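You operate a simulated robot arm through the tools that you are given. There is no shell and no other tool. Be economical: measure what you need, move in short steps, check, and stop when the job is done.

Carry out the task below with a simulated robot arm. There is one attempt and no reset: what you move stays moved.

Task
Crimp the bench card's joint at its own width.
Fine: set the crimp dial to the width on the joint, seat it, push the slide in, one stroke with the hand clear of the crimper, slide out, joint back in its row. Where these are worked on the way, their far stop is far enough and under half their travel is too little: crimp slide.

The check looks at the end state, three seconds after you hand in, the way a careful person would. Anything else that was tipped, shoved, dropped, spilled or broken makes it a failure.

Robot
A 7-joint arm with a two-finger parallel gripper, fixed in place. Base frame: the origin is at the foot of the arm, x ahead of it, y to its left, z up; the work surface is at about z = 880. Lengths are in mm, angles in degrees, forces in N, time in s.
With the tool pointing down near the work surface it reaches from about 300 to 700 mm from the base axis. Its first joint turns from -66.0 to 66.0 degrees. Payload 1.57 kg.
Tool frame: the origin (TCP) lies between the finger pads and is the grasp point; the fingertips stand 30 mm ahead of it; z points along the fingers, y is the line along which they close. The gripper opens to 110 mm. The fingers are 24 mm wide and 12 mm thick; the gripper's body (48 by 112 mm) begins 78 mm behind the TCP.
Orientation is that of the tool frame in the base frame, as [roll, pitch, yaw] about the fixed x, y, z axes, in that order (R = Rz(yaw) Ry(pitch) Rx(roll)). With the fingers straight down and closing along the base's y, the tool's x points along the base's -x, its y along +y and its z along -z.

Tools
- The arm moves only by the tool send_rows. Its argument "rows" is a list of rows, each a list of 7 numbers: the shift along the tool's x, y, z in m, then the turn, a rotation vector about the tool's x, y, z in degrees, then the gripper command, from -1 (fully open) to 1 (shut), values between in proportion. In form: [[dx, dy, dz, rx, ry, rz, claw], ...]. A call has 1 to 12 rows; each row shifts and turns the commanded pose from where the row before left it, along the tool's axes as they then stand. Rows are played at 5 a second. More than 50 mm and 8.6 degrees between two rows, or a gripper value outside its range, and nothing of the call is played. Where a pose cannot be reached the arm comes as near as it can. A force on the tool above 60 N (or 10 N above the force at the start of the call, whichever is more), or a blocked arm, ends the call early, and 0.2 s more pass. The fingers move at their own pace (about 108 mm/s each) and stop on an object; they squeeze with about 37 N. The grip force told is the motor's: it shows also when the fingers shut on nothing. Time passes only in rows, and 0.2 s behind the last, so rows that do not move let the fingers close. The reply holds the time, the measured pose of the TCP, the force on the tool along the base axes, the opening and the grip force, in the units named above and with some noise, with the torque about the TCP (base axes, N m) and any sound that the robot's microphone picked up.
- Cameras (640 x 400 px; columns grow to the right, rows downward): "scene" is fixed at [172.4, -391.9, 1408.6]; the picture's right is [0.73, -0.68, 0.00], its down [-0.36, -0.39, -0.85] and it looks along [0.58, 0.62, -0.53] (base axes); focal length 218 px, centre (320, 200). "wrist" rides on the gripper at [70, 16, -141] in the tool frame; the picture's right is [-0.23, 0.97, 0.00], its down [-0.86, -0.20, -0.48] and it looks along [-0.47, -0.11, 0.88] (tool axes); focal length 222 px, centre (320, 200). There is no depth. A picture from a camera that has moved, and an enlarged one, comes with that camera's place and axes in the base frame and with its lens.
- grab_frame(camera): a new picture of that camera. It takes no simulated time.
- inspect(camera, box): a new picture of the part [left, top, right, bottom] of that camera's present view, enlarged. It takes no simulated time.
- hand_in(): hands the job in; it is judged then, once.

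Go step by step. Nothing tells you positions but the pictures and the camera data: compare them with the known pose of the tool, close in by small moves and look again before you grip or let go. The budget is 120 turns and 76 pictures, counting those below and the enlarged ones. Unless the task says otherwise, let go and move clear before handing in, and close with one line.

The tools are called after "Request:" by a JSON object that holds its "api" and its "payload". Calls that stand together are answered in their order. send_rows: Moves the arm, as the interface text tells. Its arguments: {"type":"object","properties":{"rows":{"type":"array","items":{"type":"array","items":{"type":"number"}}}},"required":["rows"]} The other tools are called the same way: grab_frame (camera) takes a picture; inspect (camera, box) takes an enlarged picture of a part of a camera's view; hand_in () hands the job in.

At the start:

```text
time_s: 0.0
tcp_pos: [383.5, -12.6, 1321.7]
tcp_rot: [179.9, 0.1, -180.0]
force: [0.6, -0.5, 0.2]
torque: [-0.03, 0.01, -0.04]
finger_gap: 110.0
gripper_force: 0.1
```

scene: 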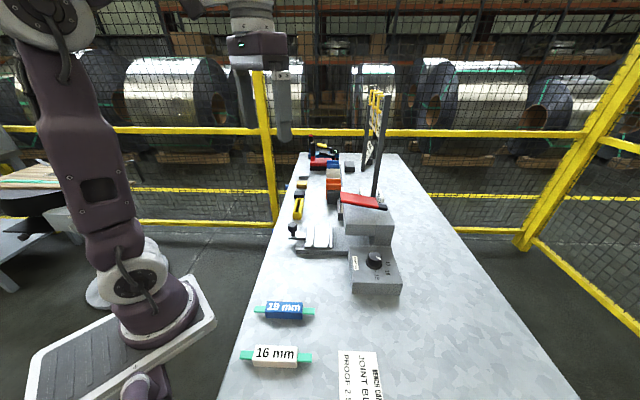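
wrist: 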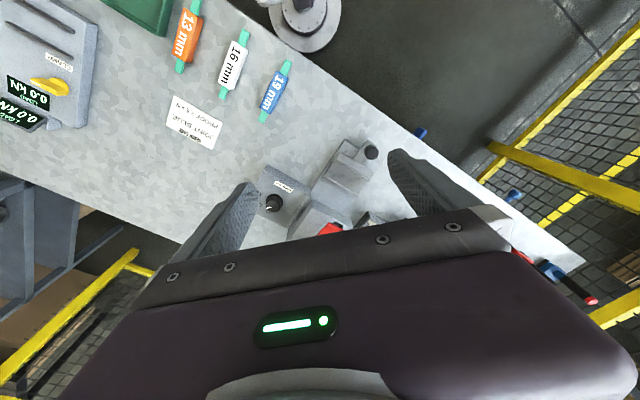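

I see a bench with joints (13, 16, 19 mm), a card, and a crimper with dial, slide and a red lever. I'll enlarge the card and crimper first.

Request:
{"api": "inspect", "payload": {"camera": "wrist", "box": [150, 80, 250, 160]}}

Request:
{"api": "inspect", "payload": {"camera": "scene", "box": [270, 170, 430, 300]}}

Request:
{"api": "inspect", "payload": {"camera": "scene", "box": [220, 290, 420, 400]}}

```text
5.00 times, centred on (200, 120) of wrist
camera zoom: at [314.7, 3.2, 1462.8], right [0.23, 0.97, 0.0], down [0.86, -0.2, 0.48], along [0.47, -0.11, -0.88], focal length 1111 px, centre (920, 600)
```

zoom: 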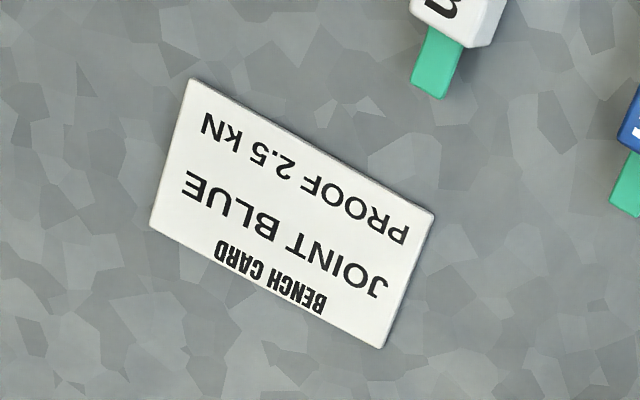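

```text
3.08 times, centred on (350, 235) of scene
camera zoom: at [172.4, -391.9, 1408.6], right [0.73, -0.68, 0.0], down [-0.36, -0.39, -0.85], along [0.58, 0.62, -0.53], focal length 671 px, centre (228, 92)
```

zoom: 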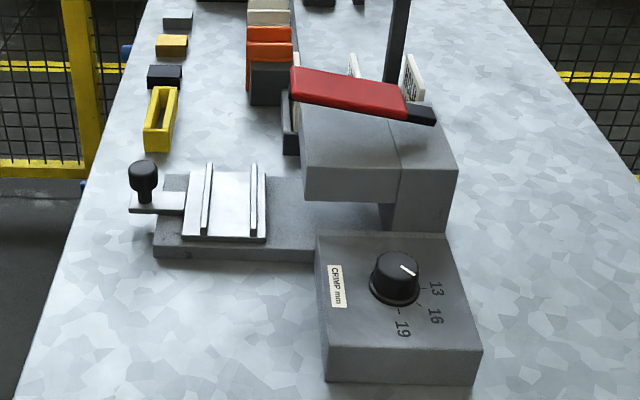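

```text
3.20 times, centred on (320, 345) of scene
camera zoom: at [172.4, -391.9, 1408.6], right [0.73, -0.68, 0.0], down [-0.36, -0.39, -0.85], along [0.58, 0.62, -0.53], focal length 698 px, centre (320, -264)
```

zoom: 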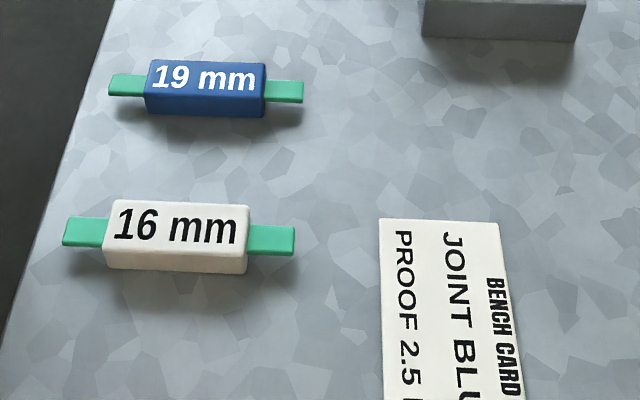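

The card says JOINT BLUE, and the blue joint is 19 mm, so the dial goes to 19. Next I study the press, the post and the rest of the bench.

Request:
{"api": "inspect", "payload": {"camera": "scene", "box": [280, 80, 440, 220]}}

Request:
{"api": "send_rows", "payload": {"rows": [[-0.04, -0.025, 0, 0, 0, 0, -1], [-0.04, -0.025, 0, 0, 0, 0, -1], [-0.02, -0.025, 0, 0, 0, 0, -1], [0, -0.025, 0, 0, 0, 0, -1], [0, 0, 0, 0, 0, 0, -1]]}}

Request:
{"api": "grab_frame", "payload": {"camera": "wrist"}}

```text
2.86 times, centred on (360, 150) of scene
camera zoom: at [172.4, -391.9, 1408.6], right [0.73, -0.68, 0.0], down [-0.36, -0.39, -0.85], along [0.58, 0.62, -0.53], focal length 623 px, centre (206, 343)
```

zoom: 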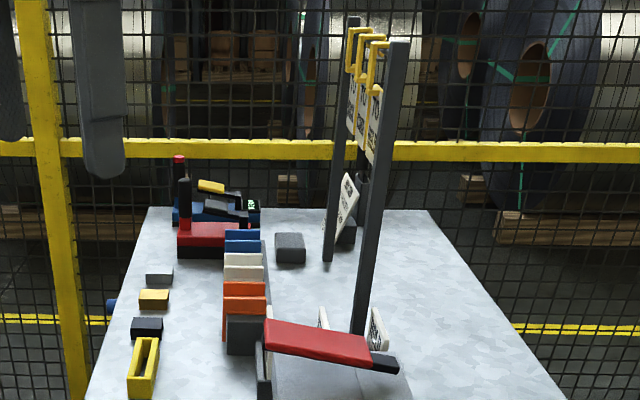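

```text
time_s: 1.2
tcp_pos: [462.7, -92.0, 1313.6]
tcp_rot: [-180.0, 0.1, 180.0]
force: [0.4, 0.0, -0.7]
torque: [-0.01, 0.0, 0.01]
finger_gap: 110.0
gripper_force: 0.1
out of reach, approached as far as the arm can: row 2, 3, 4
```

```text
69 pictures are left
camera wrist: at [393.0, -75.7, 1455.2], right [0.23, 0.97, 0.0], down [0.85, -0.2, 0.48], along [0.47, -0.11, -0.88], focal length 222 px, centre (320, 200)
```

wrist: 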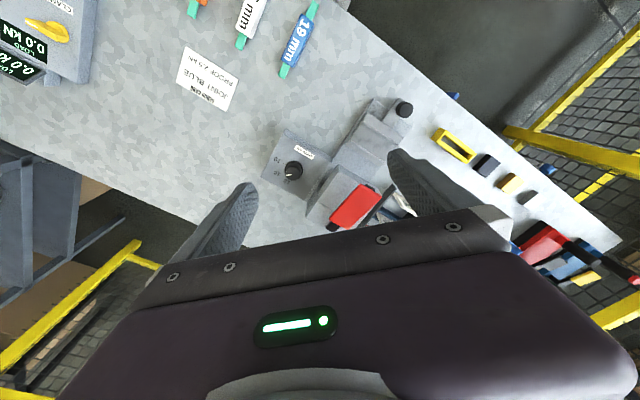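

The arm is near its height limit here. I'll turn the tool 45° to align with the bench and descend for a closer look.

Request:
{"api": "send_rows", "payload": {"rows": [[0, 0, 0.025, 0, 0, 7.5, -1], [0, 0, 0.025, 0, 0, 7.5, -1], [0, 0, 0.025, 0, 0, 7.5, -1], [0, 0, 0.025, 0, 0, 7.5, -1], [0, 0, 0.025, 0, 0, 7.5, -1], [0, 0, 0.01, 0, 0, 7.5, -1], [0, 0, 0, 0, 0, 0, -1]]}}

Request:
{"api": "grab_frame", "payload": {"camera": "wrist"}}

Request:
{"api": "grab_frame", "payload": {"camera": "scene"}}

```text
time_s: 2.8
tcp_pos: [463.8, -89.9, 1178.6]
tcp_rot: [179.9, 0.0, 134.8]
force: [-0.8, 0.1, -0.5]
torque: [0.0, 0.0, 0.0]
finger_gap: 110.1
gripper_force: 0.0
```

```text
68 pictures are left
camera wrist: at [426.3, -30.1, 1320.7], right [0.85, 0.53, 0.0], down [0.46, -0.75, 0.48], along [0.25, -0.41, -0.88], focal length 222 px, centre (320, 200)
```

wrist: 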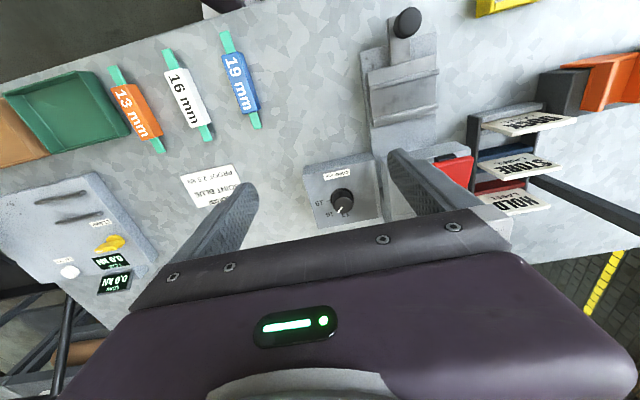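

```text
67 pictures are left
```

scene: 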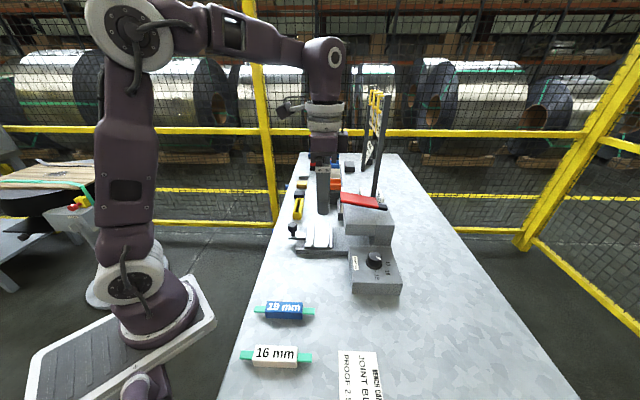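

Joint axis lies at −45°, in line with the tool now. Enlarging the dial and slide/press for detail.

Request:
{"api": "inspect", "payload": {"camera": "wrist", "box": [290, 140, 400, 230]}}

Request:
{"api": "inspect", "payload": {"camera": "wrist", "box": [340, 0, 480, 160]}}

Request:
{"api": "inspect", "payload": {"camera": "scene", "box": [335, 230, 415, 300]}}

```text
4.44 times, centred on (345, 185) of wrist
camera zoom: at [426.3, -30.1, 1320.7], right [0.85, 0.53, 0.0], down [0.46, -0.75, 0.48], along [0.25, -0.41, -0.88], focal length 987 px, centre (209, 267)
```

zoom: 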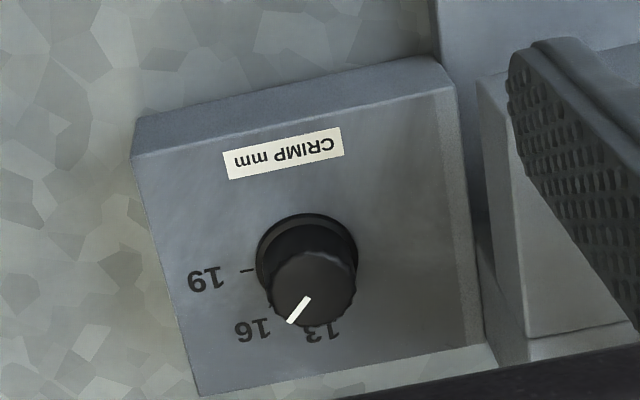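

```text
2.50 times, centred on (410, 80) of wrist
camera zoom: at [426.3, -30.1, 1320.7], right [0.85, 0.53, 0.0], down [0.46, -0.75, 0.48], along [0.25, -0.41, -0.88], focal length 555 px, centre (95, 500)
```

zoom: 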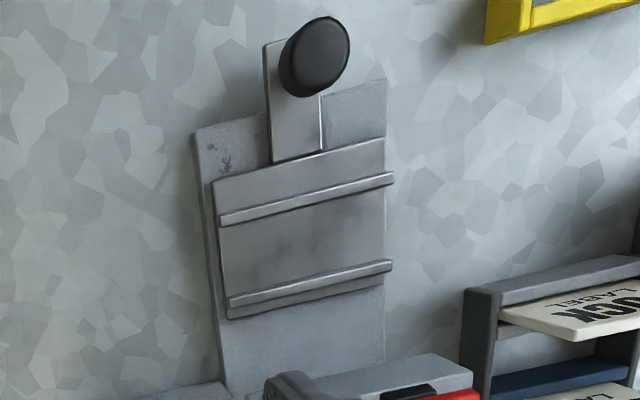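

```text
5.71 times, centred on (375, 265) of scene
camera zoom: at [172.4, -391.9, 1408.6], right [0.73, -0.68, 0.0], down [-0.36, -0.39, -0.85], along [0.58, 0.62, -0.53], focal length 1246 px, centre (6, -171)
```

zoom: 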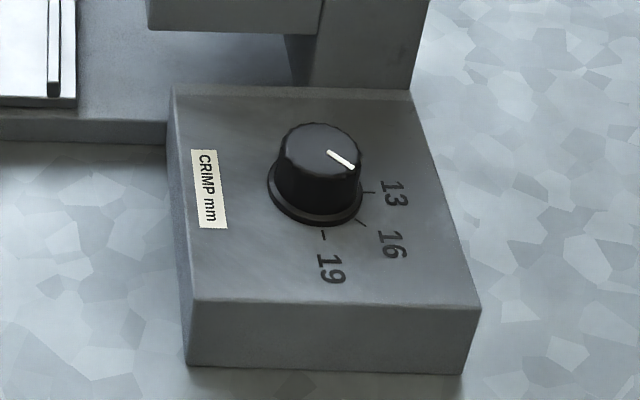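

The dial now points at 16; 19 is about 45° clockwise from above. I'll turn the tool to yaw 225° so the gripper clears the press, and move above the dial.

Request:
{"api": "send_rows", "payload": {"rows": [[0, 0, 0, 0, 0, -7.5, -1], [0, 0, 0, 0, 0, -7.5, -1], [0, 0, 0, 0, 0, -7.5, -1], [0, 0, 0, 0, 0, -7.5, -1], [0, 0, 0, 0, 0, -7.5, -1], [0, 0, 0, 0, 0, -7.5, -1], [0, 0, 0, 0, 0, -7.5, -1], [0, 0, 0, 0, 0, -7.5, -1], [0, 0, 0, 0, 0, -7.5, -1], [0, 0, 0, 0, 0, -7.5, -1], [0, 0, 0, 0, 0, -7.5, -1], [0, 0, 0, 0, 0, -7.5, -1]]}}

Request:
{"api": "send_rows", "payload": {"rows": [[-0.005, -0.035, 0.0, 0, 0, 0, -1], [-0.005, -0.035, 0.0, 0, 0, 0, -1], [0, -0.035, 0, 0, 0, 0, -1], [0, -0.033, 0.02, 0, 0, 0, -1], [0, 0, 0.03, 0, 0, 0, -1], [0, 0, 0.03, 0, 0, 0, -1], [0, 0, 0, 0, 0, 0, -1]]}}

Request:
{"api": "grab_frame", "payload": {"camera": "wrist"}}

Request:
{"api": "grab_frame", "payload": {"camera": "scene"}}

```text
time_s: 5.4
tcp_pos: [463.5, -92.3, 1179.9]
tcp_rot: [180.0, 0.0, -134.9]
force: [0.7, 0.2, 0.0]
torque: [0.01, 0.0, -0.01]
finger_gap: 110.2
gripper_force: 0.1
```

```text
time_s: 7.0
tcp_pos: [567.2, -180.2, 1099.7]
tcp_rot: [-180.0, 0.0, -135.0]
force: [-0.8, 0.0, -0.4]
torque: [0.02, 0.01, 0.01]
finger_gap: 109.9
gripper_force: 0.0
```

```text
63 pictures are left
camera wrist: at [507.4, -219.4, 1241.1], right [-0.53, 0.85, 0.0], down [0.75, 0.46, 0.48], along [0.41, 0.25, -0.88], focal length 222 px, centre (320, 200)
```

wrist: 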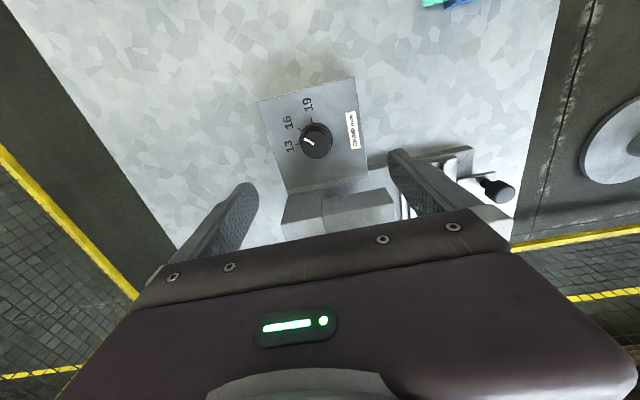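

```text
62 pictures are left
```

scene: 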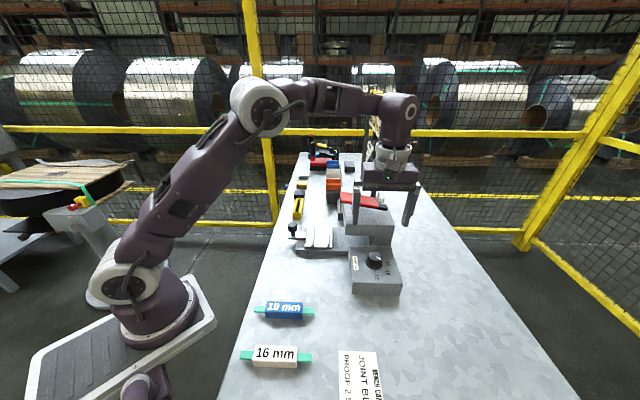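

Dial in view at around (571,-183), z≈945. Enlarging to read the pointer and ticks.

Request:
{"api": "inspect", "payload": {"camera": "wrist", "box": [260, 75, 380, 195]}}

Request:
{"api": "inspect", "payload": {"camera": "scene", "box": [330, 140, 450, 300]}}

```text
3.33 times, centred on (320, 135) of wrist
camera zoom: at [507.4, -219.4, 1241.1], right [-0.53, 0.85, 0.0], down [0.75, 0.46, 0.48], along [0.41, 0.25, -0.88], focal length 740 px, centre (320, 417)
```

zoom: 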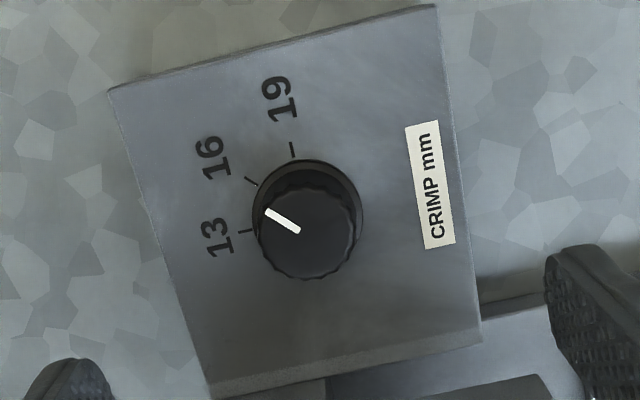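

```text
2.50 times, centred on (390, 220) of scene
camera zoom: at [172.4, -391.9, 1408.6], right [0.73, -0.68, 0.0], down [-0.36, -0.39, -0.85], along [0.58, 0.62, -0.53], focal length 545 px, centre (145, 150)
```

zoom: 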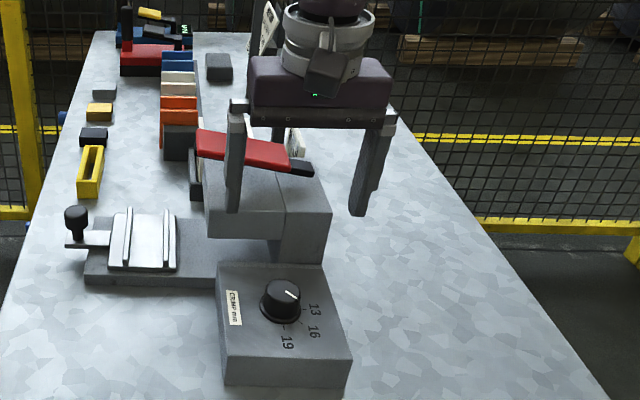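

Pointer is on 16, ticks are 45° apart. I'll pre-rotate −22.5°, narrow the opening and descend above the knob, then look.

Request:
{"api": "send_rows", "payload": {"rows": [[0, -0.007, 0.02, 0, 0, 0, -0.27], [0, 0, 0.02, 0, 0, -7.5, -0.27], [0, 0, 0.02, 0, 0, -7.5, -0.27], [0, 0, 0.02, 0, 0, -7.5, -0.27], [0, 0, 0.01, 0, 0, 0, -0.27], [0, 0, 0, 0, 0, 0, -0.27]]}}

Request:
{"api": "grab_frame", "payload": {"camera": "wrist"}}

Request:
{"api": "inspect", "payload": {"camera": "scene", "box": [330, 180, 430, 300]}}

```text
time_s: 8.4
tcp_pos: [572.6, -187.8, 1008.7]
tcp_rot: [180.0, 0.0, -112.5]
force: [-0.2, 0.2, -0.2]
torque: [0.02, 0.02, -0.02]
finger_gap: 69.9
gripper_force: 0.1
```

```text
59 pictures are left
camera wrist: at [531.2, -245.5, 1150.0], right [-0.81, 0.58, 0.0], down [0.51, 0.71, 0.48], along [0.28, 0.39, -0.88], focal length 222 px, centre (320, 200)
```

wrist: 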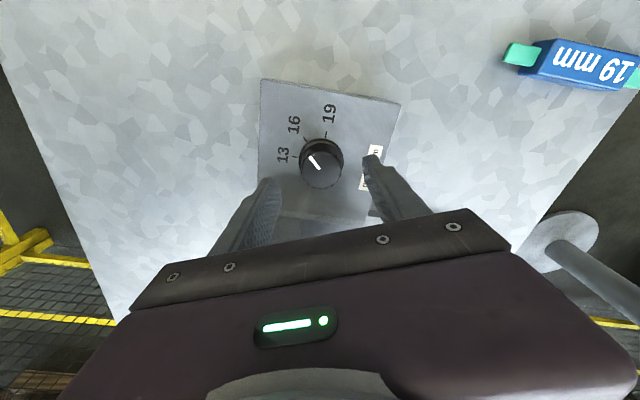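

```text
3.33 times, centred on (380, 240) of scene
camera zoom: at [172.4, -391.9, 1408.6], right [0.73, -0.68, 0.0], down [-0.36, -0.39, -0.85], along [0.58, 0.62, -0.53], focal length 727 px, centre (120, 67)
```

zoom: 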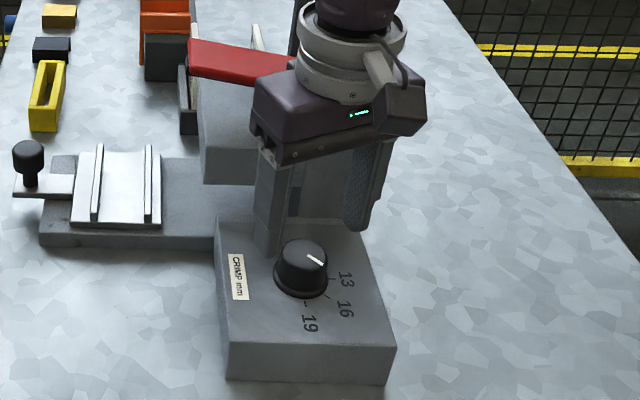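

Centred on the knob within 2 mm. Descending so the tips straddle the cap, then closing.

Request:
{"api": "send_rows", "payload": {"rows": [[-0.0017, 0.0003, 0.015, 0, 0, 0, -0.27], [0, 0, 0.015, 0, 0, 0, -0.27], [0, 0, 0.011, 0, 0, 0, -0.27], [0, 0, 0, 0, 0, 0, 0.4], [0, 0, 0, 0, 0, 0, 1], [0, 0, 0, 0, 0, 0, 1]]}}

Request:
{"api": "grab_frame", "payload": {"camera": "wrist"}}

Request:
{"api": "inspect", "payload": {"camera": "scene", "box": [330, 180, 430, 300]}}

```text
time_s: 9.8
tcp_pos: [572.7, -184.4, 968.8]
tcp_rot: [179.9, 0.1, -112.5]
force: [-3.3, 2.2, -0.6]
torque: [-0.12, 0.2, -0.02]
finger_gap: 38.8
gripper_force: 44.3
```

```text
57 pictures are left
camera wrist: at [531.7, -242.8, 1109.8], right [-0.81, 0.58, 0.0], down [0.51, 0.71, 0.48], along [0.28, 0.39, -0.88], focal length 222 px, centre (320, 200)
```

wrist: 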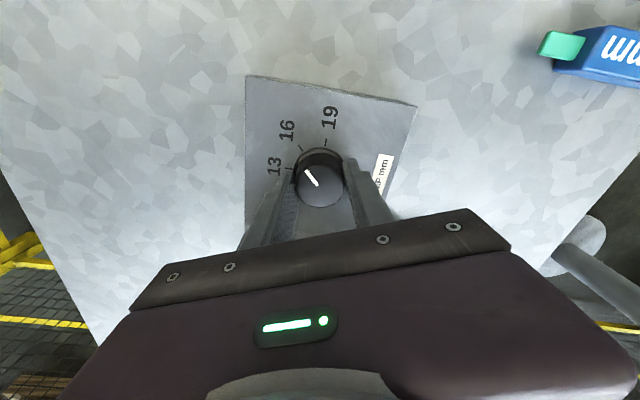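

```text
3.33 times, centred on (380, 240) of scene
camera zoom: at [172.3, -391.9, 1408.7], right [0.73, -0.68, 0.0], down [-0.36, -0.39, -0.85], along [0.58, 0.62, -0.53], focal length 727 px, centre (120, 67)
```

zoom: 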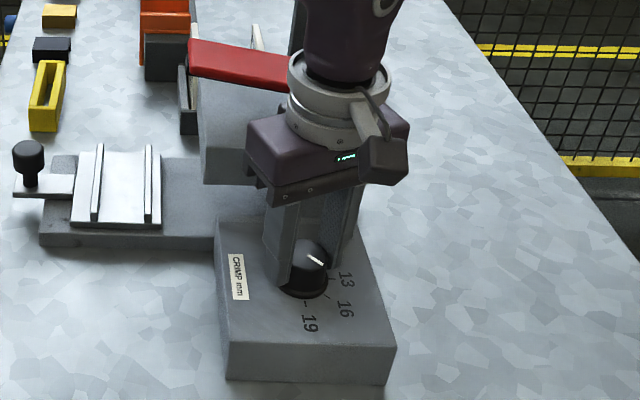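

The knob is gripped (gap 38.8). Turning 45° clockwise.

Request:
{"api": "send_rows", "payload": {"rows": [[0, 0, 0, 0, 0, 7.5, 1], [0, 0, 0, 0, 0, 7.5, 1], [0, 0, 0, 0, 0, 7.5, 1], [0, 0, 0, 0, 0, 7.5, 1], [0, 0, 0, 0, 0, 7.5, 1], [0, 0, 0, 0, 0, 7.5, 1], [0, 0, 0, 0, 0, 0, 1]]}}

Request:
{"api": "inspect", "payload": {"camera": "wrist", "box": [240, 80, 420, 220]}}

```text
time_s: 11.4
tcp_pos: [572.6, -183.0, 968.4]
tcp_rot: [179.9, 0.0, -157.5]
force: [-0.8, 8.7, -7.1]
torque: [0.12, 0.35, 0.12]
finger_gap: 38.8
gripper_force: 44.4
```

```text
2.86 times, centred on (330, 150) of wrist
camera zoom: at [502.7, -196.3, 1109.8], right [-0.16, 0.99, 0.0], down [0.87, 0.14, 0.48], along [0.47, 0.08, -0.88], focal length 635 px, centre (291, 343)
```

zoom: 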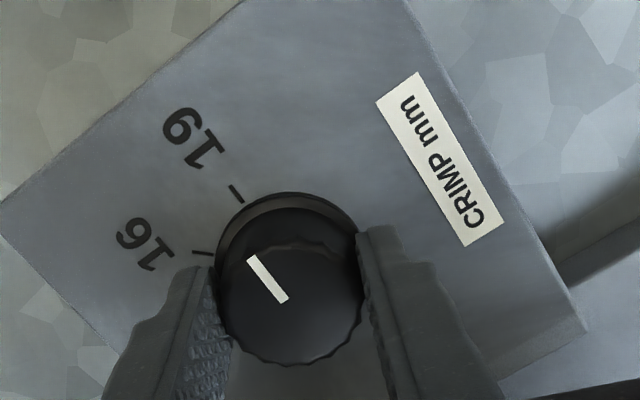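

The pointer lines up with 19. Opening and rising, then checking.

Request:
{"api": "send_rows", "payload": {"rows": [[0, 0, 0, 0, 0, 0, 0], [0, 0, 0, 0, 0, 0, -0.2], [0, 0, 0.0, 0, 0, 0, -0.3], [0, 0, -0.03, 0, 0, 0, -0.3], [0, 0, -0.04, 0, 0, 0, -0.3], [0, 0, -0.04, 0, 0, 0, -0.3], [0, 0, 0, 0, 0, 0, -0.3]]}}

Request:
{"api": "inspect", "payload": {"camera": "wrist", "box": [240, 80, 400, 200]}}

```text
time_s: 13.0
tcp_pos: [572.0, -185.6, 1077.5]
tcp_rot: [-180.0, -0.1, -157.5]
force: [1.2, 0.3, -0.2]
torque: [0.0, 0.0, -0.03]
finger_gap: 71.4
gripper_force: 0.0
```

```text
3.33 times, centred on (320, 140) of wrist
camera zoom: at [500.7, -197.7, 1219.0], right [-0.16, 0.99, 0.0], down [0.87, 0.14, 0.48], along [0.47, 0.08, -0.88], focal length 740 px, centre (320, 400)
```

zoom: 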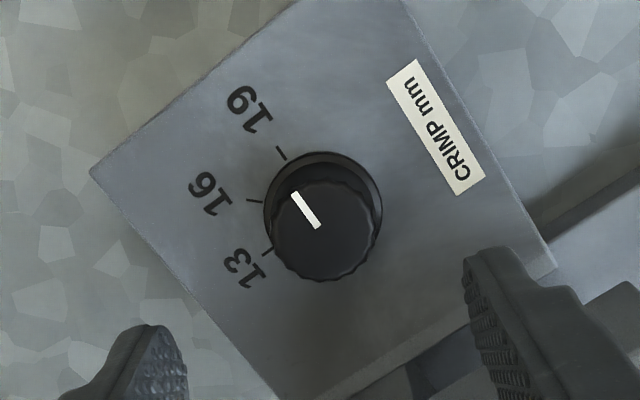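

The dial reads 19. Now moving up and over to look closely at the slide tray.

Request:
{"api": "send_rows", "payload": {"rows": [[0, 0, -0.04, 0, 0, -7.5, -1], [0, 0, -0.04, 0, 0, -7.5, -1], [0, 0, 0, 0, 0, -7.5, -1], [-0.027, 0.035, 0, 0, 0, 0, -1], [-0.027, 0.035, 0, 0, 0, 0, -1], [-0.027, 0.035, 0, 0, 0, 0, -1], [-0.027, 0.035, 0, 0, 0, 0, -1], [-0.026, 0.032, 0, 0, 0, 0, -1], [0, 0, 0, 0, 0, 0, -1]]}}

Request:
{"api": "grab_frame", "payload": {"camera": "wrist"}}

```text
time_s: 15.0
tcp_pos: [545.2, 33.9, 1158.9]
tcp_rot: [180.0, 0.0, -135.0]
force: [-0.8, 0.4, 0.0]
torque: [0.02, -0.01, -0.05]
finger_gap: 110.3
gripper_force: 0.0
```

```text
53 pictures are left
camera wrist: at [484.7, -5.4, 1300.5], right [-0.53, 0.85, 0.0], down [0.75, 0.46, 0.48], along [0.41, 0.25, -0.88], focal length 222 px, centre (320, 200)
```

wrist: 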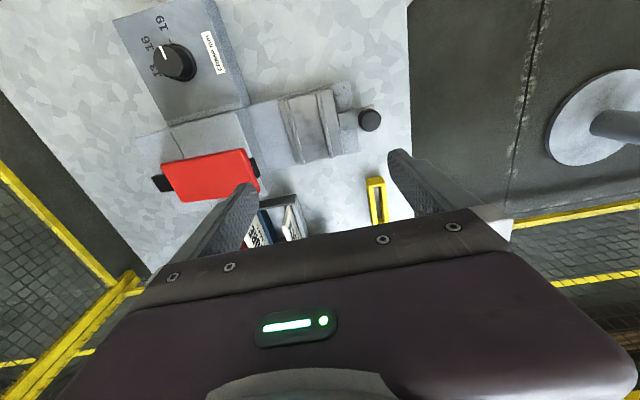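

Request:
{"api": "inspect", "payload": {"camera": "wrist", "box": [240, 70, 400, 180]}}

Request:
{"api": "inspect", "payload": {"camera": "wrist", "box": [130, 70, 290, 220]}}

```text
3.64 times, centred on (320, 125) of wrist
camera zoom: at [484.7, -5.4, 1300.5], right [-0.53, 0.85, 0.0], down [0.75, 0.46, 0.48], along [0.41, 0.25, -0.88], focal length 808 px, centre (320, 473)
```

zoom: 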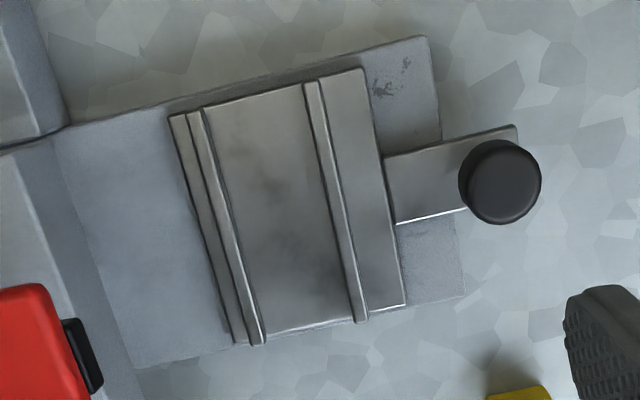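

```text
2.67 times, centred on (210, 145) of wrist
camera zoom: at [484.7, -5.4, 1300.5], right [-0.53, 0.85, 0.0], down [0.75, 0.46, 0.48], along [0.41, 0.25, -0.88], focal length 592 px, centre (613, 347)
```

zoom: 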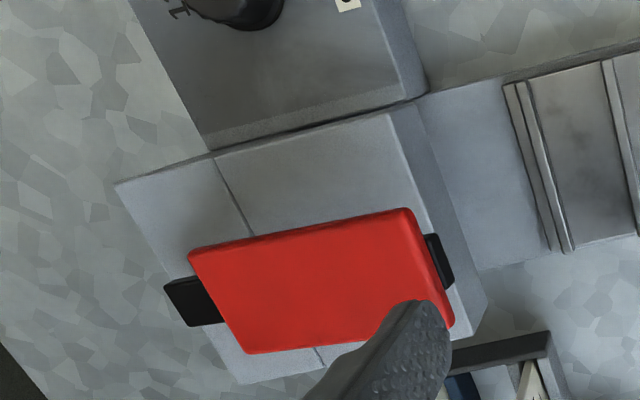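

Slot centre is about (558,20), groove along +45°, about 44 mm wide. Now over to the blue joint at about (317,-106), turning back to yaw 135°.

Request:
{"api": "send_rows", "payload": {"rows": [[0.037, 0.009, 0, 0, 0, 0, -1], [0.037, 0.009, 0, 0, 0, 0, -1], [0.037, 0.009, 0, 0, 0, 0, -1], [0.037, 0.009, 0, 0, 0, 0, -1], [0.037, 0.009, 0, 0, 0, 0, -1], [0.037, 0.009, 0, 0, 0, 0, -1], [0.038, 0.009, 0, 0, 0, 0, -1]]}}

Request:
{"api": "send_rows", "payload": {"rows": [[0, 0, 0.01, 0, 0, 7.5, -1], [0, 0, 0.01, 0, 0, 7.5, -1], [0, 0, 0.01, 0, 0, 7.5, -1], [0, 0, 0.01, 0, 0, 7.5, -1], [0, 0, 0.01, 0, 0, 7.5, -1], [0, 0, 0.01, 0, 0, 7.5, -1], [0, 0, 0.01, 0, 0, 7.5, -1], [0, 0, 0.01, 0, 0, 7.5, -1], [0, 0, 0.01, 0, 0, 7.5, -1], [0, 0, 0.01, 0, 0, 7.5, -1], [0, 0, 0.01, 0, 0, 7.5, -1], [0, 0, 0, 0, 0, 7.5, -1]]}}

Request:
{"api": "grab_frame", "payload": {"camera": "wrist"}}

```text
time_s: 16.6
tcp_pos: [318.1, -107.4, 1159.4]
tcp_rot: [-180.0, 0.0, -135.0]
force: [-0.5, -0.1, -0.8]
torque: [0.01, -0.01, 0.01]
finger_gap: 110.1
gripper_force: 0.2
```

```text
time_s: 19.2
tcp_pos: [319.0, -107.6, 1048.9]
tcp_rot: [-180.0, 0.0, 135.0]
force: [0.3, 0.2, 0.5]
torque: [-0.01, 0.05, -0.04]
finger_gap: 110.1
gripper_force: 0.0
```

```text
50 pictures are left
camera wrist: at [280.9, -47.5, 1189.7], right [0.85, 0.53, 0.0], down [0.46, -0.75, 0.48], along [0.25, -0.41, -0.88], focal length 222 px, centre (320, 200)
```

wrist: 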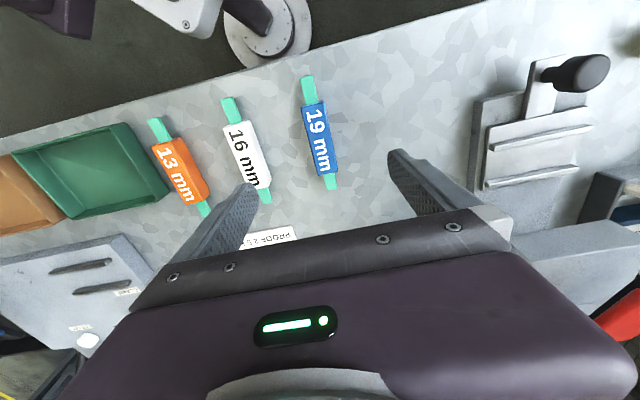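

Request:
{"api": "inspect", "payload": {"camera": "wrist", "box": [260, 60, 380, 200]}}

Request:
{"api": "inspect", "payload": {"camera": "scene", "box": [220, 230, 370, 390]}}

```text
2.86 times, centred on (320, 130) of wrist
camera zoom: at [280.9, -47.5, 1189.7], right [0.85, 0.53, 0.0], down [0.46, -0.75, 0.48], along [0.25, -0.41, -0.88], focal length 635 px, centre (320, 400)
```

zoom: 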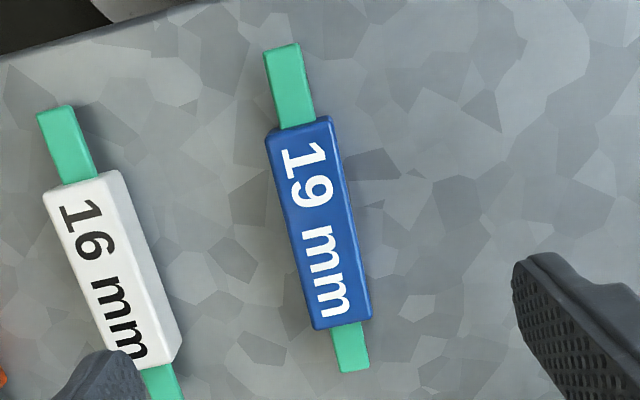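

```text
2.50 times, centred on (295, 310) of scene
camera zoom: at [172.4, -391.9, 1408.6], right [0.73, -0.68, 0.0], down [-0.36, -0.39, -0.85], along [0.58, 0.62, -0.53], focal length 545 px, centre (382, -75)
```

zoom: 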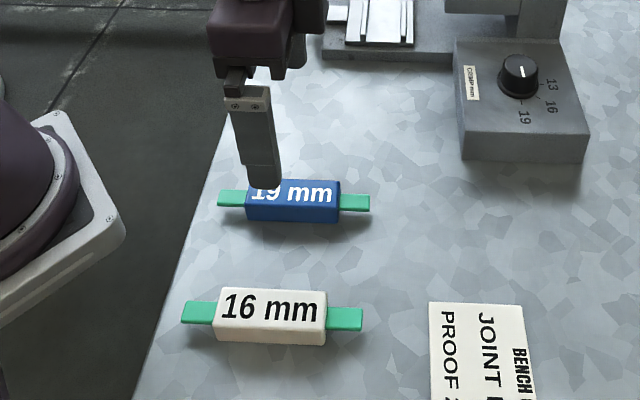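

The joint body is ~26 mm wide, centred about 3 mm along-axis from the TCP. Narrowing, descending, and checking before gripping.

Request:
{"api": "send_rows", "payload": {"rows": [[0.003, 0, 0.03, 0, 0, 0, -0.1], [0, 0, 0.03, 0, 0, 0, -0.1], [0, 0, 0.03, 0, 0, 0, -0.1], [0, 0, 0.02, 0, 0, 0, -0.1], [0, 0, 0.013, 0, 0, 0, -0.1], [0, 0, 0, 0, 0, 0, -0.1]]}}

Request:
{"api": "grab_frame", "payload": {"camera": "wrist"}}

Request:
{"api": "inspect", "payload": {"camera": "scene", "box": [220, 230, 370, 390]}}

```text
time_s: 20.6
tcp_pos: [314.1, -105.2, 925.3]
tcp_rot: [-179.9, 0.0, 135.0]
force: [0.7, 0.5, -0.9]
torque: [0.01, 0.01, 0.01]
finger_gap: 60.8
gripper_force: 0.0
```

```text
47 pictures are left
camera wrist: at [276.9, -45.1, 1068.3], right [0.85, 0.53, 0.0], down [0.46, -0.75, 0.48], along [0.25, -0.41, -0.88], focal length 222 px, centre (320, 200)
```

wrist: 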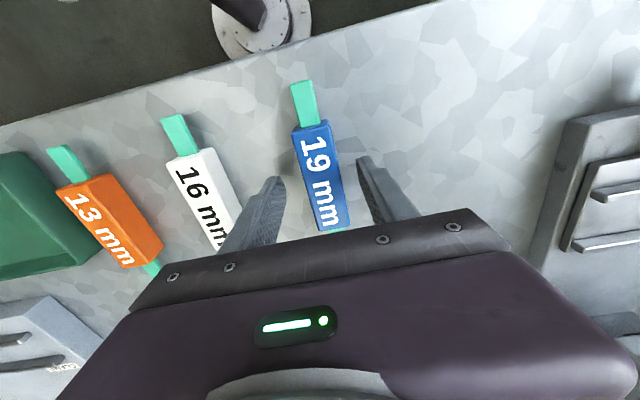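

```text
2.50 times, centred on (295, 310) of scene
camera zoom: at [172.4, -391.9, 1408.6], right [0.73, -0.68, 0.0], down [-0.36, -0.39, -0.85], along [0.58, 0.62, -0.53], focal length 545 px, centre (382, -75)
```

zoom: 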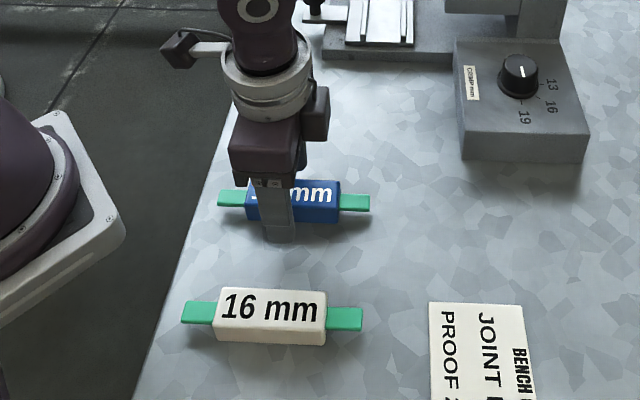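

Fingers straddle the body; shifting 4 mm along it, lowering 11 mm and gripping.

Request:
{"api": "send_rows", "payload": {"rows": [[-0.004, 0, 0.006, 0, 0, 0, -0.1], [0, 0, 0.005, 0, 0, 0, -0.1], [0, 0, 0, 0, 0, 0, 0.5], [0, 0, 0, 0, 0, 0, 1], [0, 0, 0, 0, 0, 0, 1]]}}

Request:
{"api": "send_rows", "payload": {"rows": [[0, 0, -0.02, 0, 0, 0, 1], [0, 0, -0.04, 0, 0, 0, 1], [0, 0, -0.04, 0, 0, 0, 1], [0, 0, -0.04, 0, 0, 0, 1], [0, 0, -0.04, 0, 0, 0, 1], [0, 0, 0, 0, 0, 0, 1]]}}

Request:
{"api": "grab_frame", "payload": {"camera": "wrist"}}

```text
time_s: 21.8
tcp_pos: [318.7, -107.5, 915.4]
tcp_rot: [180.0, 0.0, 134.9]
force: [1.3, 0.3, 0.8]
torque: [-0.03, -0.09, 0.01]
finger_gap: 28.8
gripper_force: 37.1
```

```text
time_s: 23.2
tcp_pos: [315.4, -108.2, 1096.8]
tcp_rot: [-180.0, 0.0, 134.9]
force: [-0.2, 0.0, -0.2]
torque: [0.03, -0.01, 0.0]
finger_gap: 0.0
gripper_force: 21.3
```

```text
45 pictures are left
camera wrist: at [278.8, -48.5, 1238.0], right [0.85, 0.53, 0.0], down [0.46, -0.75, 0.48], along [0.25, -0.41, -0.88], focal length 222 px, centre (320, 200)
```

wrist: 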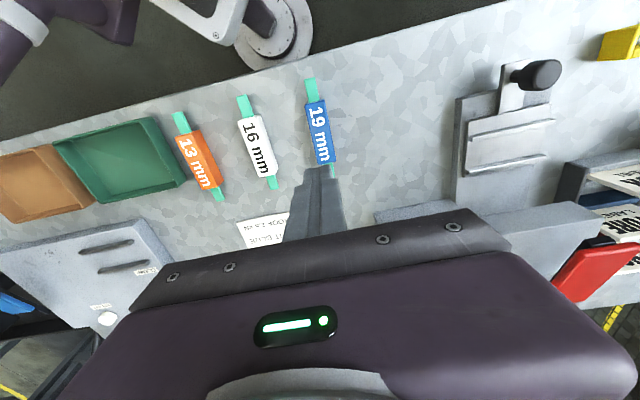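

The joint slipped out during the lift. Checking where it is now.

Request:
{"api": "inspect", "payload": {"camera": "wrist", "box": [220, 60, 380, 200]}}

Request:
{"api": "inspect", "payload": {"camera": "scene", "box": [220, 270, 350, 390]}}

```text
2.86 times, centred on (300, 130) of wrist
camera zoom: at [278.8, -48.5, 1238.0], right [0.85, 0.53, 0.0], down [0.46, -0.75, 0.48], along [0.25, -0.41, -0.88], focal length 635 px, centre (377, 400)
```

zoom: 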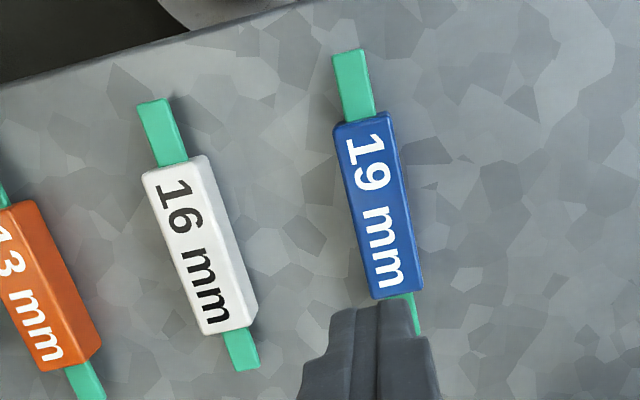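

```text
3.33 times, centred on (285, 330) of scene
camera zoom: at [172.4, -391.9, 1408.6], right [0.73, -0.68, 0.0], down [-0.36, -0.39, -0.85], along [0.58, 0.62, -0.53], focal length 727 px, centre (437, -233)
```

zoom: 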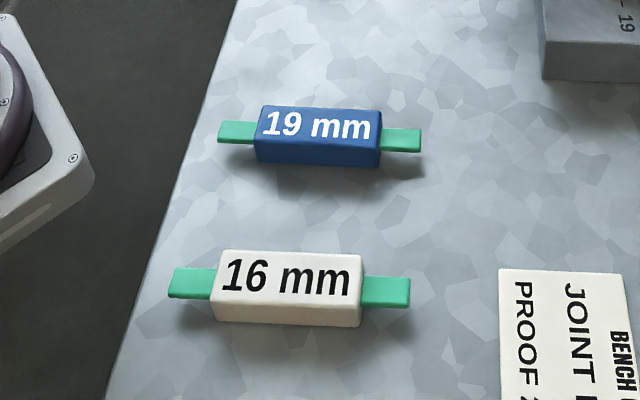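

It's still in its spot, upright. Regripping deeper and lifting slowly this time.

Request:
{"api": "send_rows", "payload": {"rows": [[0, 0, 0, 0, 0, 0, -0.1], [0, 0, 0.04, 0, 0, 0, -0.1], [0, 0, 0.04, 0, 0, 0, -0.1], [0, 0, 0.04, 0, 0, 0, -0.1], [0, 0, 0.03, 0, 0, 0, -0.1], [0, 0, 0.02, 0, 0, 0, -0.1], [0, 0, 0.01, 0, 0, 0, -0.1], [0, 0, 0.004, 0, 0, 0, -0.1], [0, 0, 0, 0, 0, 0, -0.1]]}}

Request:
{"api": "inspect", "payload": {"camera": "wrist", "box": [240, 70, 400, 240]}}

Request:
{"api": "inspect", "payload": {"camera": "scene", "box": [240, 250, 340, 340]}}

```text
time_s: 25.2
tcp_pos: [317.0, -107.6, 910.3]
tcp_rot: [180.0, 0.0, 134.9]
force: [0.2, 0.6, -0.5]
torque: [0.0, 0.02, 0.0]
finger_gap: 60.6
gripper_force: 0.2
```

```text
2.35 times, centred on (320, 155) of wrist
camera zoom: at [279.5, -47.9, 1052.1], right [0.85, 0.53, 0.0], down [0.46, -0.75, 0.48], along [0.25, -0.41, -0.88], focal length 523 px, centre (320, 306)
```

zoom: 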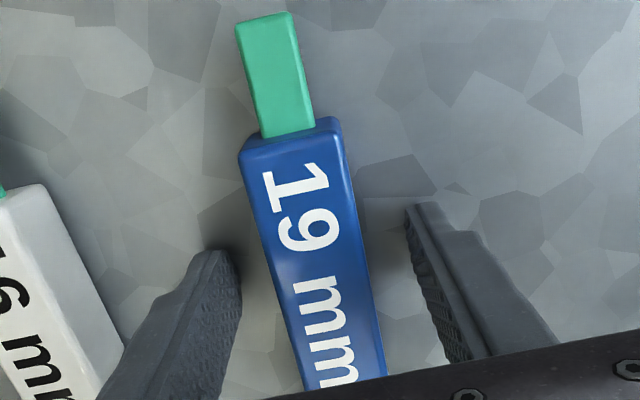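

```text
4.44 times, centred on (290, 295) of scene
camera zoom: at [172.4, -391.9, 1408.6], right [0.73, -0.68, 0.0], down [-0.36, -0.39, -0.85], along [0.58, 0.62, -0.53], focal length 969 px, centre (453, -222)
```

zoom: 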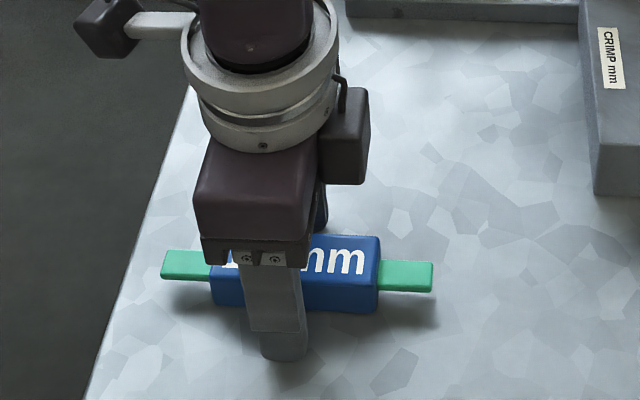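

Fingers are centred on the body. Closing and lifting slowly.

Request:
{"api": "send_rows", "payload": {"rows": [[0, 0, 0, 0, 0, 0, 0.5], [0, 0, 0, 0, 0, 0, 1], [0, 0, 0, 0, 0, 0, 1], [0, 0, 0, 0, 0, 0, 1], [0, 0, -0.003, 0, 0, 0, 1], [0, 0, -0.003, 0, 0, 0, 1], [0, 0, -0.004, 0, 0, 0, 1], [0, 0, -0.005, 0, 0, 0, 1], [0, 0, -0.005, 0, 0, 0, 1], [0, 0, 0, 0, 0, 0, 1]]}}

Request:
{"api": "inspect", "payload": {"camera": "scene", "box": [240, 250, 340, 340]}}

```text
time_s: 27.4
tcp_pos: [318.2, -108.7, 931.5]
tcp_rot: [-179.9, 0.0, 134.9]
force: [0.1, -0.2, -1.3]
torque: [0.01, -0.01, 0.01]
finger_gap: 29.1
gripper_force: 36.8
```

```text
4.44 times, centred on (290, 295) of scene
camera zoom: at [172.4, -391.9, 1408.6], right [0.73, -0.68, 0.0], down [-0.36, -0.39, -0.85], along [0.58, 0.62, -0.53], focal length 969 px, centre (453, -222)
```

zoom: 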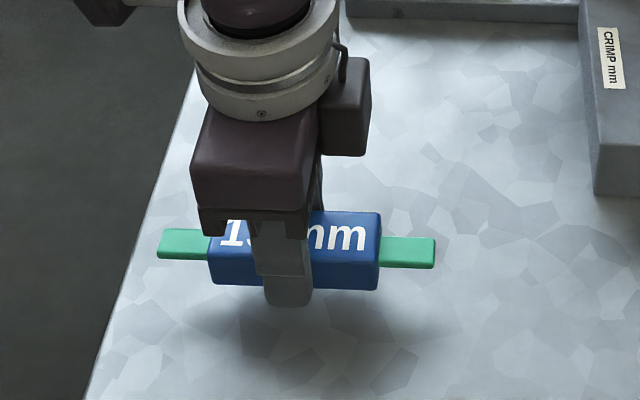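

The joint is held and lifting. Raising further and turning to yaw 225°.

Request:
{"api": "send_rows", "payload": {"rows": [[0, 0, -0.008, 0, 0, 0, 1], [0, 0, -0.014, 0, 0, 0, 1], [0, 0, -0.02, 0, 0, 0, 1], [0, 0, -0.025, 0, 0, 0, 1], [0, 0, -0.025, 0, 0, 0, 1], [0, 0, -0.025, 0, 0, 0, 1], [0, 0, -0.02, 0, 0, 0, 1], [0, 0, -0.012, 0, 0, 0, 1], [0, 0, 0, 0, 0, 0, 1]]}}

Request:
{"api": "send_rows", "payload": {"rows": [[0, 0, 0, 0, 0, -7.5, 1], [0, 0, 0, 0, 0, -7.5, 1], [0, 0, 0, 0, 0, -7.5, 1], [0, 0, 0, 0, 0, -7.5, 1], [0, 0, 0, 0, 0, -7.5, 1], [0, 0, 0, 0, 0, -7.5, 1], [0, 0, 0, 0, 0, -7.5, 1], [0, 0, 0, 0, 0, -7.5, 1], [0, 0, 0, 0, 0, -7.5, 1], [0, 0, 0, 0, 0, -7.5, 1], [0, 0, 0, 0, 0, -7.5, 1], [0, 0, 0, 0, 0, -7.5, 1]]}}

Request:
{"api": "send_rows", "payload": {"rows": [[-0.015, -0.004, 0, 0, 0, 0, 1], [-0.026, -0.008, 0, 0, 0, 0, 1], [-0.026, -0.008, 0, 0, 0, 0, 1], [-0.026, -0.008, 0, 0, 0, 0, 1], [-0.026, -0.008, 0, 0, 0, 0, 1], [-0.026, -0.008, 0, 0, 0, 0, 1], [-0.026, -0.008, 0, 0, 0, 0, 1], [-0.026, -0.008, 0, 0, 0, 0, 1], [-0.026, -0.008, 0, 0, 0, 0, 1], [-0.024, -0.008, 0, 0, 0, 0, 1], [-0.013, -0.003, 0, 0, 0, 0, 1], [0, 0, 0, 0, 0, 0, 1]]}}

Request:
{"api": "grab_frame", "payload": {"camera": "wrist"}}

Request:
{"api": "grab_frame", "payload": {"camera": "scene"}}

```text
time_s: 29.4
tcp_pos: [317.2, -107.7, 1080.6]
tcp_rot: [-180.0, 0.0, 135.1]
force: [-0.4, 0.1, -0.6]
torque: [-0.01, 0.0, 0.01]
finger_gap: 29.5
gripper_force: 37.2
```

```text
time_s: 32.0
tcp_pos: [317.4, -108.4, 1078.8]
tcp_rot: [180.0, 0.0, -134.8]
force: [-0.8, -0.3, -1.1]
torque: [-0.02, -0.01, 0.03]
finger_gap: 29.4
gripper_force: 37.4
```

```text
time_s: 34.6
tcp_pos: [557.9, 20.0, 1078.9]
tcp_rot: [180.0, 0.0, -135.1]
force: [0.2, -0.6, -1.1]
torque: [0.0, -0.01, 0.01]
finger_gap: 29.1
gripper_force: 37.3
```

```text
39 pictures are left
camera wrist: at [498.0, -19.0, 1221.5], right [-0.53, 0.85, 0.0], down [0.75, 0.46, 0.48], along [0.41, 0.25, -0.88], focal length 222 px, centre (320, 200)
```

wrist: 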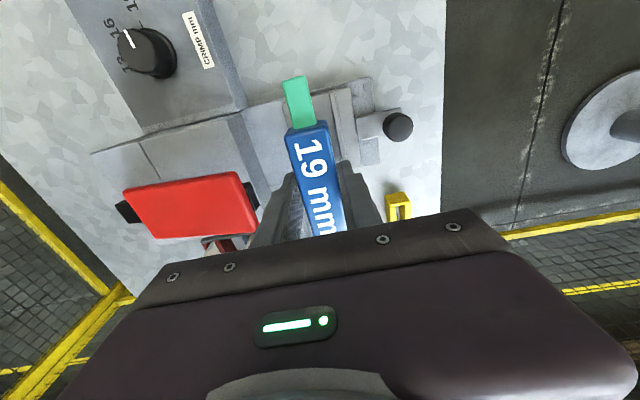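

```text
38 pictures are left
```

scene: 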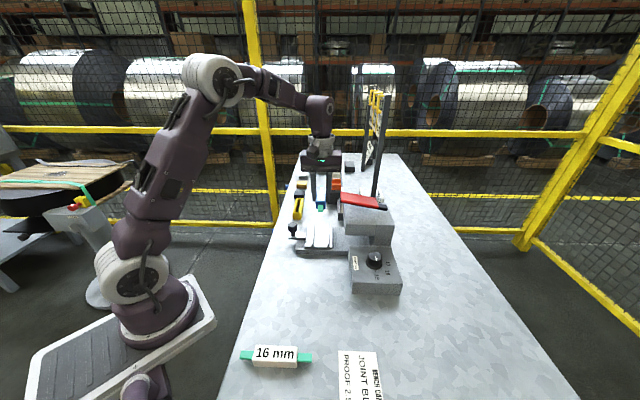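

Aligned over the tray. Descending partway, watching the clearance between gripper body and the red lever.

Request:
{"api": "send_rows", "payload": {"rows": [[0, 0, 0.02, 0, 0, 0, 1], [0, 0, 0.025, 0, 0, 0, 1], [0, 0, 0.025, 0, 0, 0, 1], [0, 0, 0.01, 0, 0, 0, 1], [0, 0, 0, 0, 0, 0, 1]]}}

Request:
{"api": "inspect", "payload": {"camera": "scene", "box": [270, 150, 400, 270]}}

Request:
{"api": "inspect", "payload": {"camera": "wrist", "box": [180, 60, 440, 240]}}

```text
time_s: 35.8
tcp_pos: [558.8, 17.7, 997.9]
tcp_rot: [-180.0, 0.0, -135.0]
force: [-0.7, -0.7, -0.8]
torque: [0.01, 0.02, -0.01]
finger_gap: 29.2
gripper_force: 37.0
```

```text
3.33 times, centred on (335, 210) of scene
camera zoom: at [172.4, -391.9, 1408.6], right [0.73, -0.68, 0.0], down [-0.36, -0.39, -0.85], along [0.58, 0.62, -0.53], focal length 727 px, centre (270, 167)
```

zoom: 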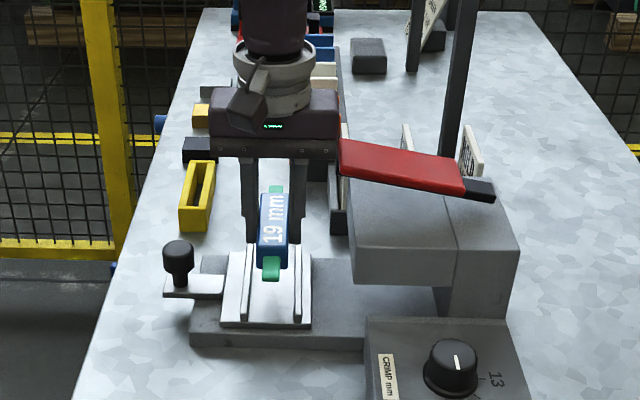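

```text
2.22 times, centred on (310, 150) of wrist
camera zoom: at [497.7, -19.1, 1140.3], right [-0.53, 0.85, 0.0], down [0.75, 0.46, 0.48], along [0.41, 0.25, -0.88], focal length 494 px, centre (342, 311)
```

zoom: 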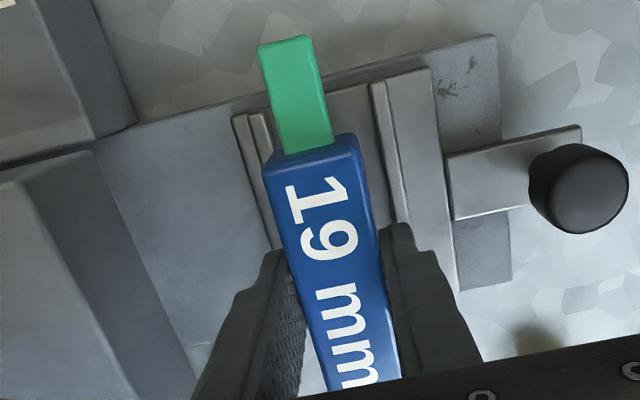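

Clearance to the lever is tight, so I shift 4 mm toward the knob side (the slot has ~7 mm slack) and descend further.

Request:
{"api": "send_rows", "payload": {"rows": [[0, 0.004, 0, 0, 0, 0, 1], [0, 0, 0.015, 0, 0, 0, 1], [0, 0, 0.015, 0, 0, 0, 1], [0, 0, 0.01, 0, 0, 0, 1], [0, 0, 0, 0, 0, 0, 1]]}}

Request:
{"api": "inspect", "payload": {"camera": "scene", "box": [290, 170, 370, 260]}}

Request:
{"api": "inspect", "payload": {"camera": "wrist", "box": [220, 60, 420, 220]}}

```text
time_s: 37.0
tcp_pos: [556.0, 21.3, 960.3]
tcp_rot: [-180.0, 0.0, -135.0]
force: [0.8, 0.0, -0.4]
torque: [0.01, 0.0, 0.03]
finger_gap: 29.3
gripper_force: 37.5
```

```text
4.44 times, centred on (330, 215) of scene
camera zoom: at [172.4, -391.9, 1408.6], right [0.73, -0.68, 0.0], down [-0.36, -0.39, -0.85], along [0.58, 0.62, -0.53], focal length 969 px, centre (276, 133)
```

zoom: 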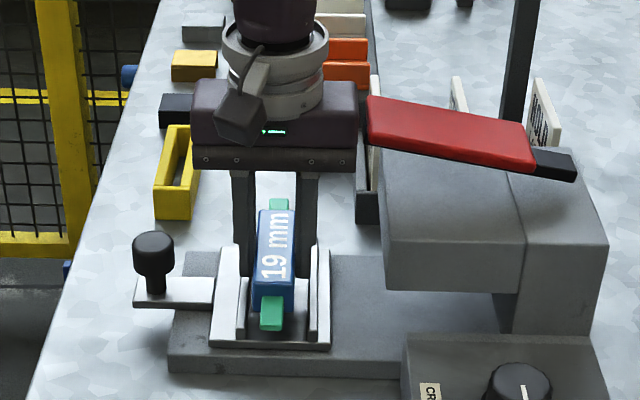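

```text
2.50 times, centred on (320, 140) of wrist
camera zoom: at [495.1, -16.4, 1101.1], right [-0.53, 0.85, 0.0], down [0.75, 0.46, 0.48], along [0.41, 0.25, -0.88], focal length 555 px, centre (320, 350)
```

zoom: 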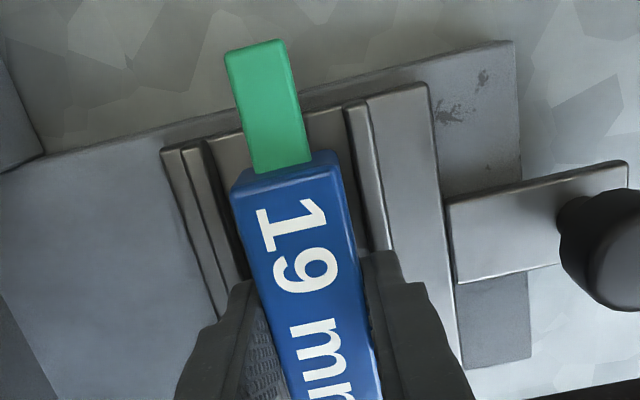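

About 8 mm clear of the lever and the joint is over the slot. Lowering in small steps until contact.

Request:
{"api": "send_rows", "payload": {"rows": [[0, 0, 0.006, 0, 0, 0, 1], [0, 0, 0.006, 0, 0, 0, 1], [0, 0, 0, 0, 0, 0, 1]]}}

Request:
{"api": "send_rows", "payload": {"rows": [[0, 0, 0.003, 0, 0, 0, 1], [0, 0, 0.002, 0, 0, 0, 1], [0, 0, 0, 0, 0, 0, 1]]}}

Request:
{"api": "inspect", "payload": {"camera": "scene", "box": [295, 195, 355, 260]}}

```text
time_s: 37.8
tcp_pos: [556.5, 20.6, 952.5]
tcp_rot: [-179.7, 0.1, -135.0]
force: [-6.1, -0.7, 16.5]
torque: [0.19, 0.52, 0.08]
finger_gap: 29.0
gripper_force: 37.3
stopped in row 3: the force on the tool passed its limit at 64 N (the readings are from after the stop); the commanded pose is now the measured one
```

```text
time_s: 38.2
tcp_pos: [556.8, 19.4, 952.1]
tcp_rot: [-179.2, 0.2, -135.1]
force: [-5.0, -3.6, 16.3]
torque: [0.11, 0.5, 0.17]
finger_gap: 29.1
gripper_force: 37.1
stopped in row 2: the force on the tool passed its limit at 67 N (the readings are from after the stop); the commanded pose is now the measured one
```

```text
6.15 times, centred on (325, 228) of scene
camera zoom: at [172.0, -392.0, 1408.6], right [0.73, -0.68, 0.0], down [-0.36, -0.39, -0.85], along [0.58, 0.62, -0.53], focal length 1342 px, centre (289, 31)
```

zoom: 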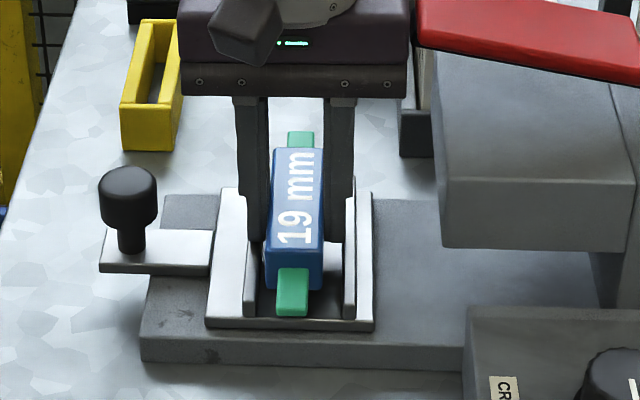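

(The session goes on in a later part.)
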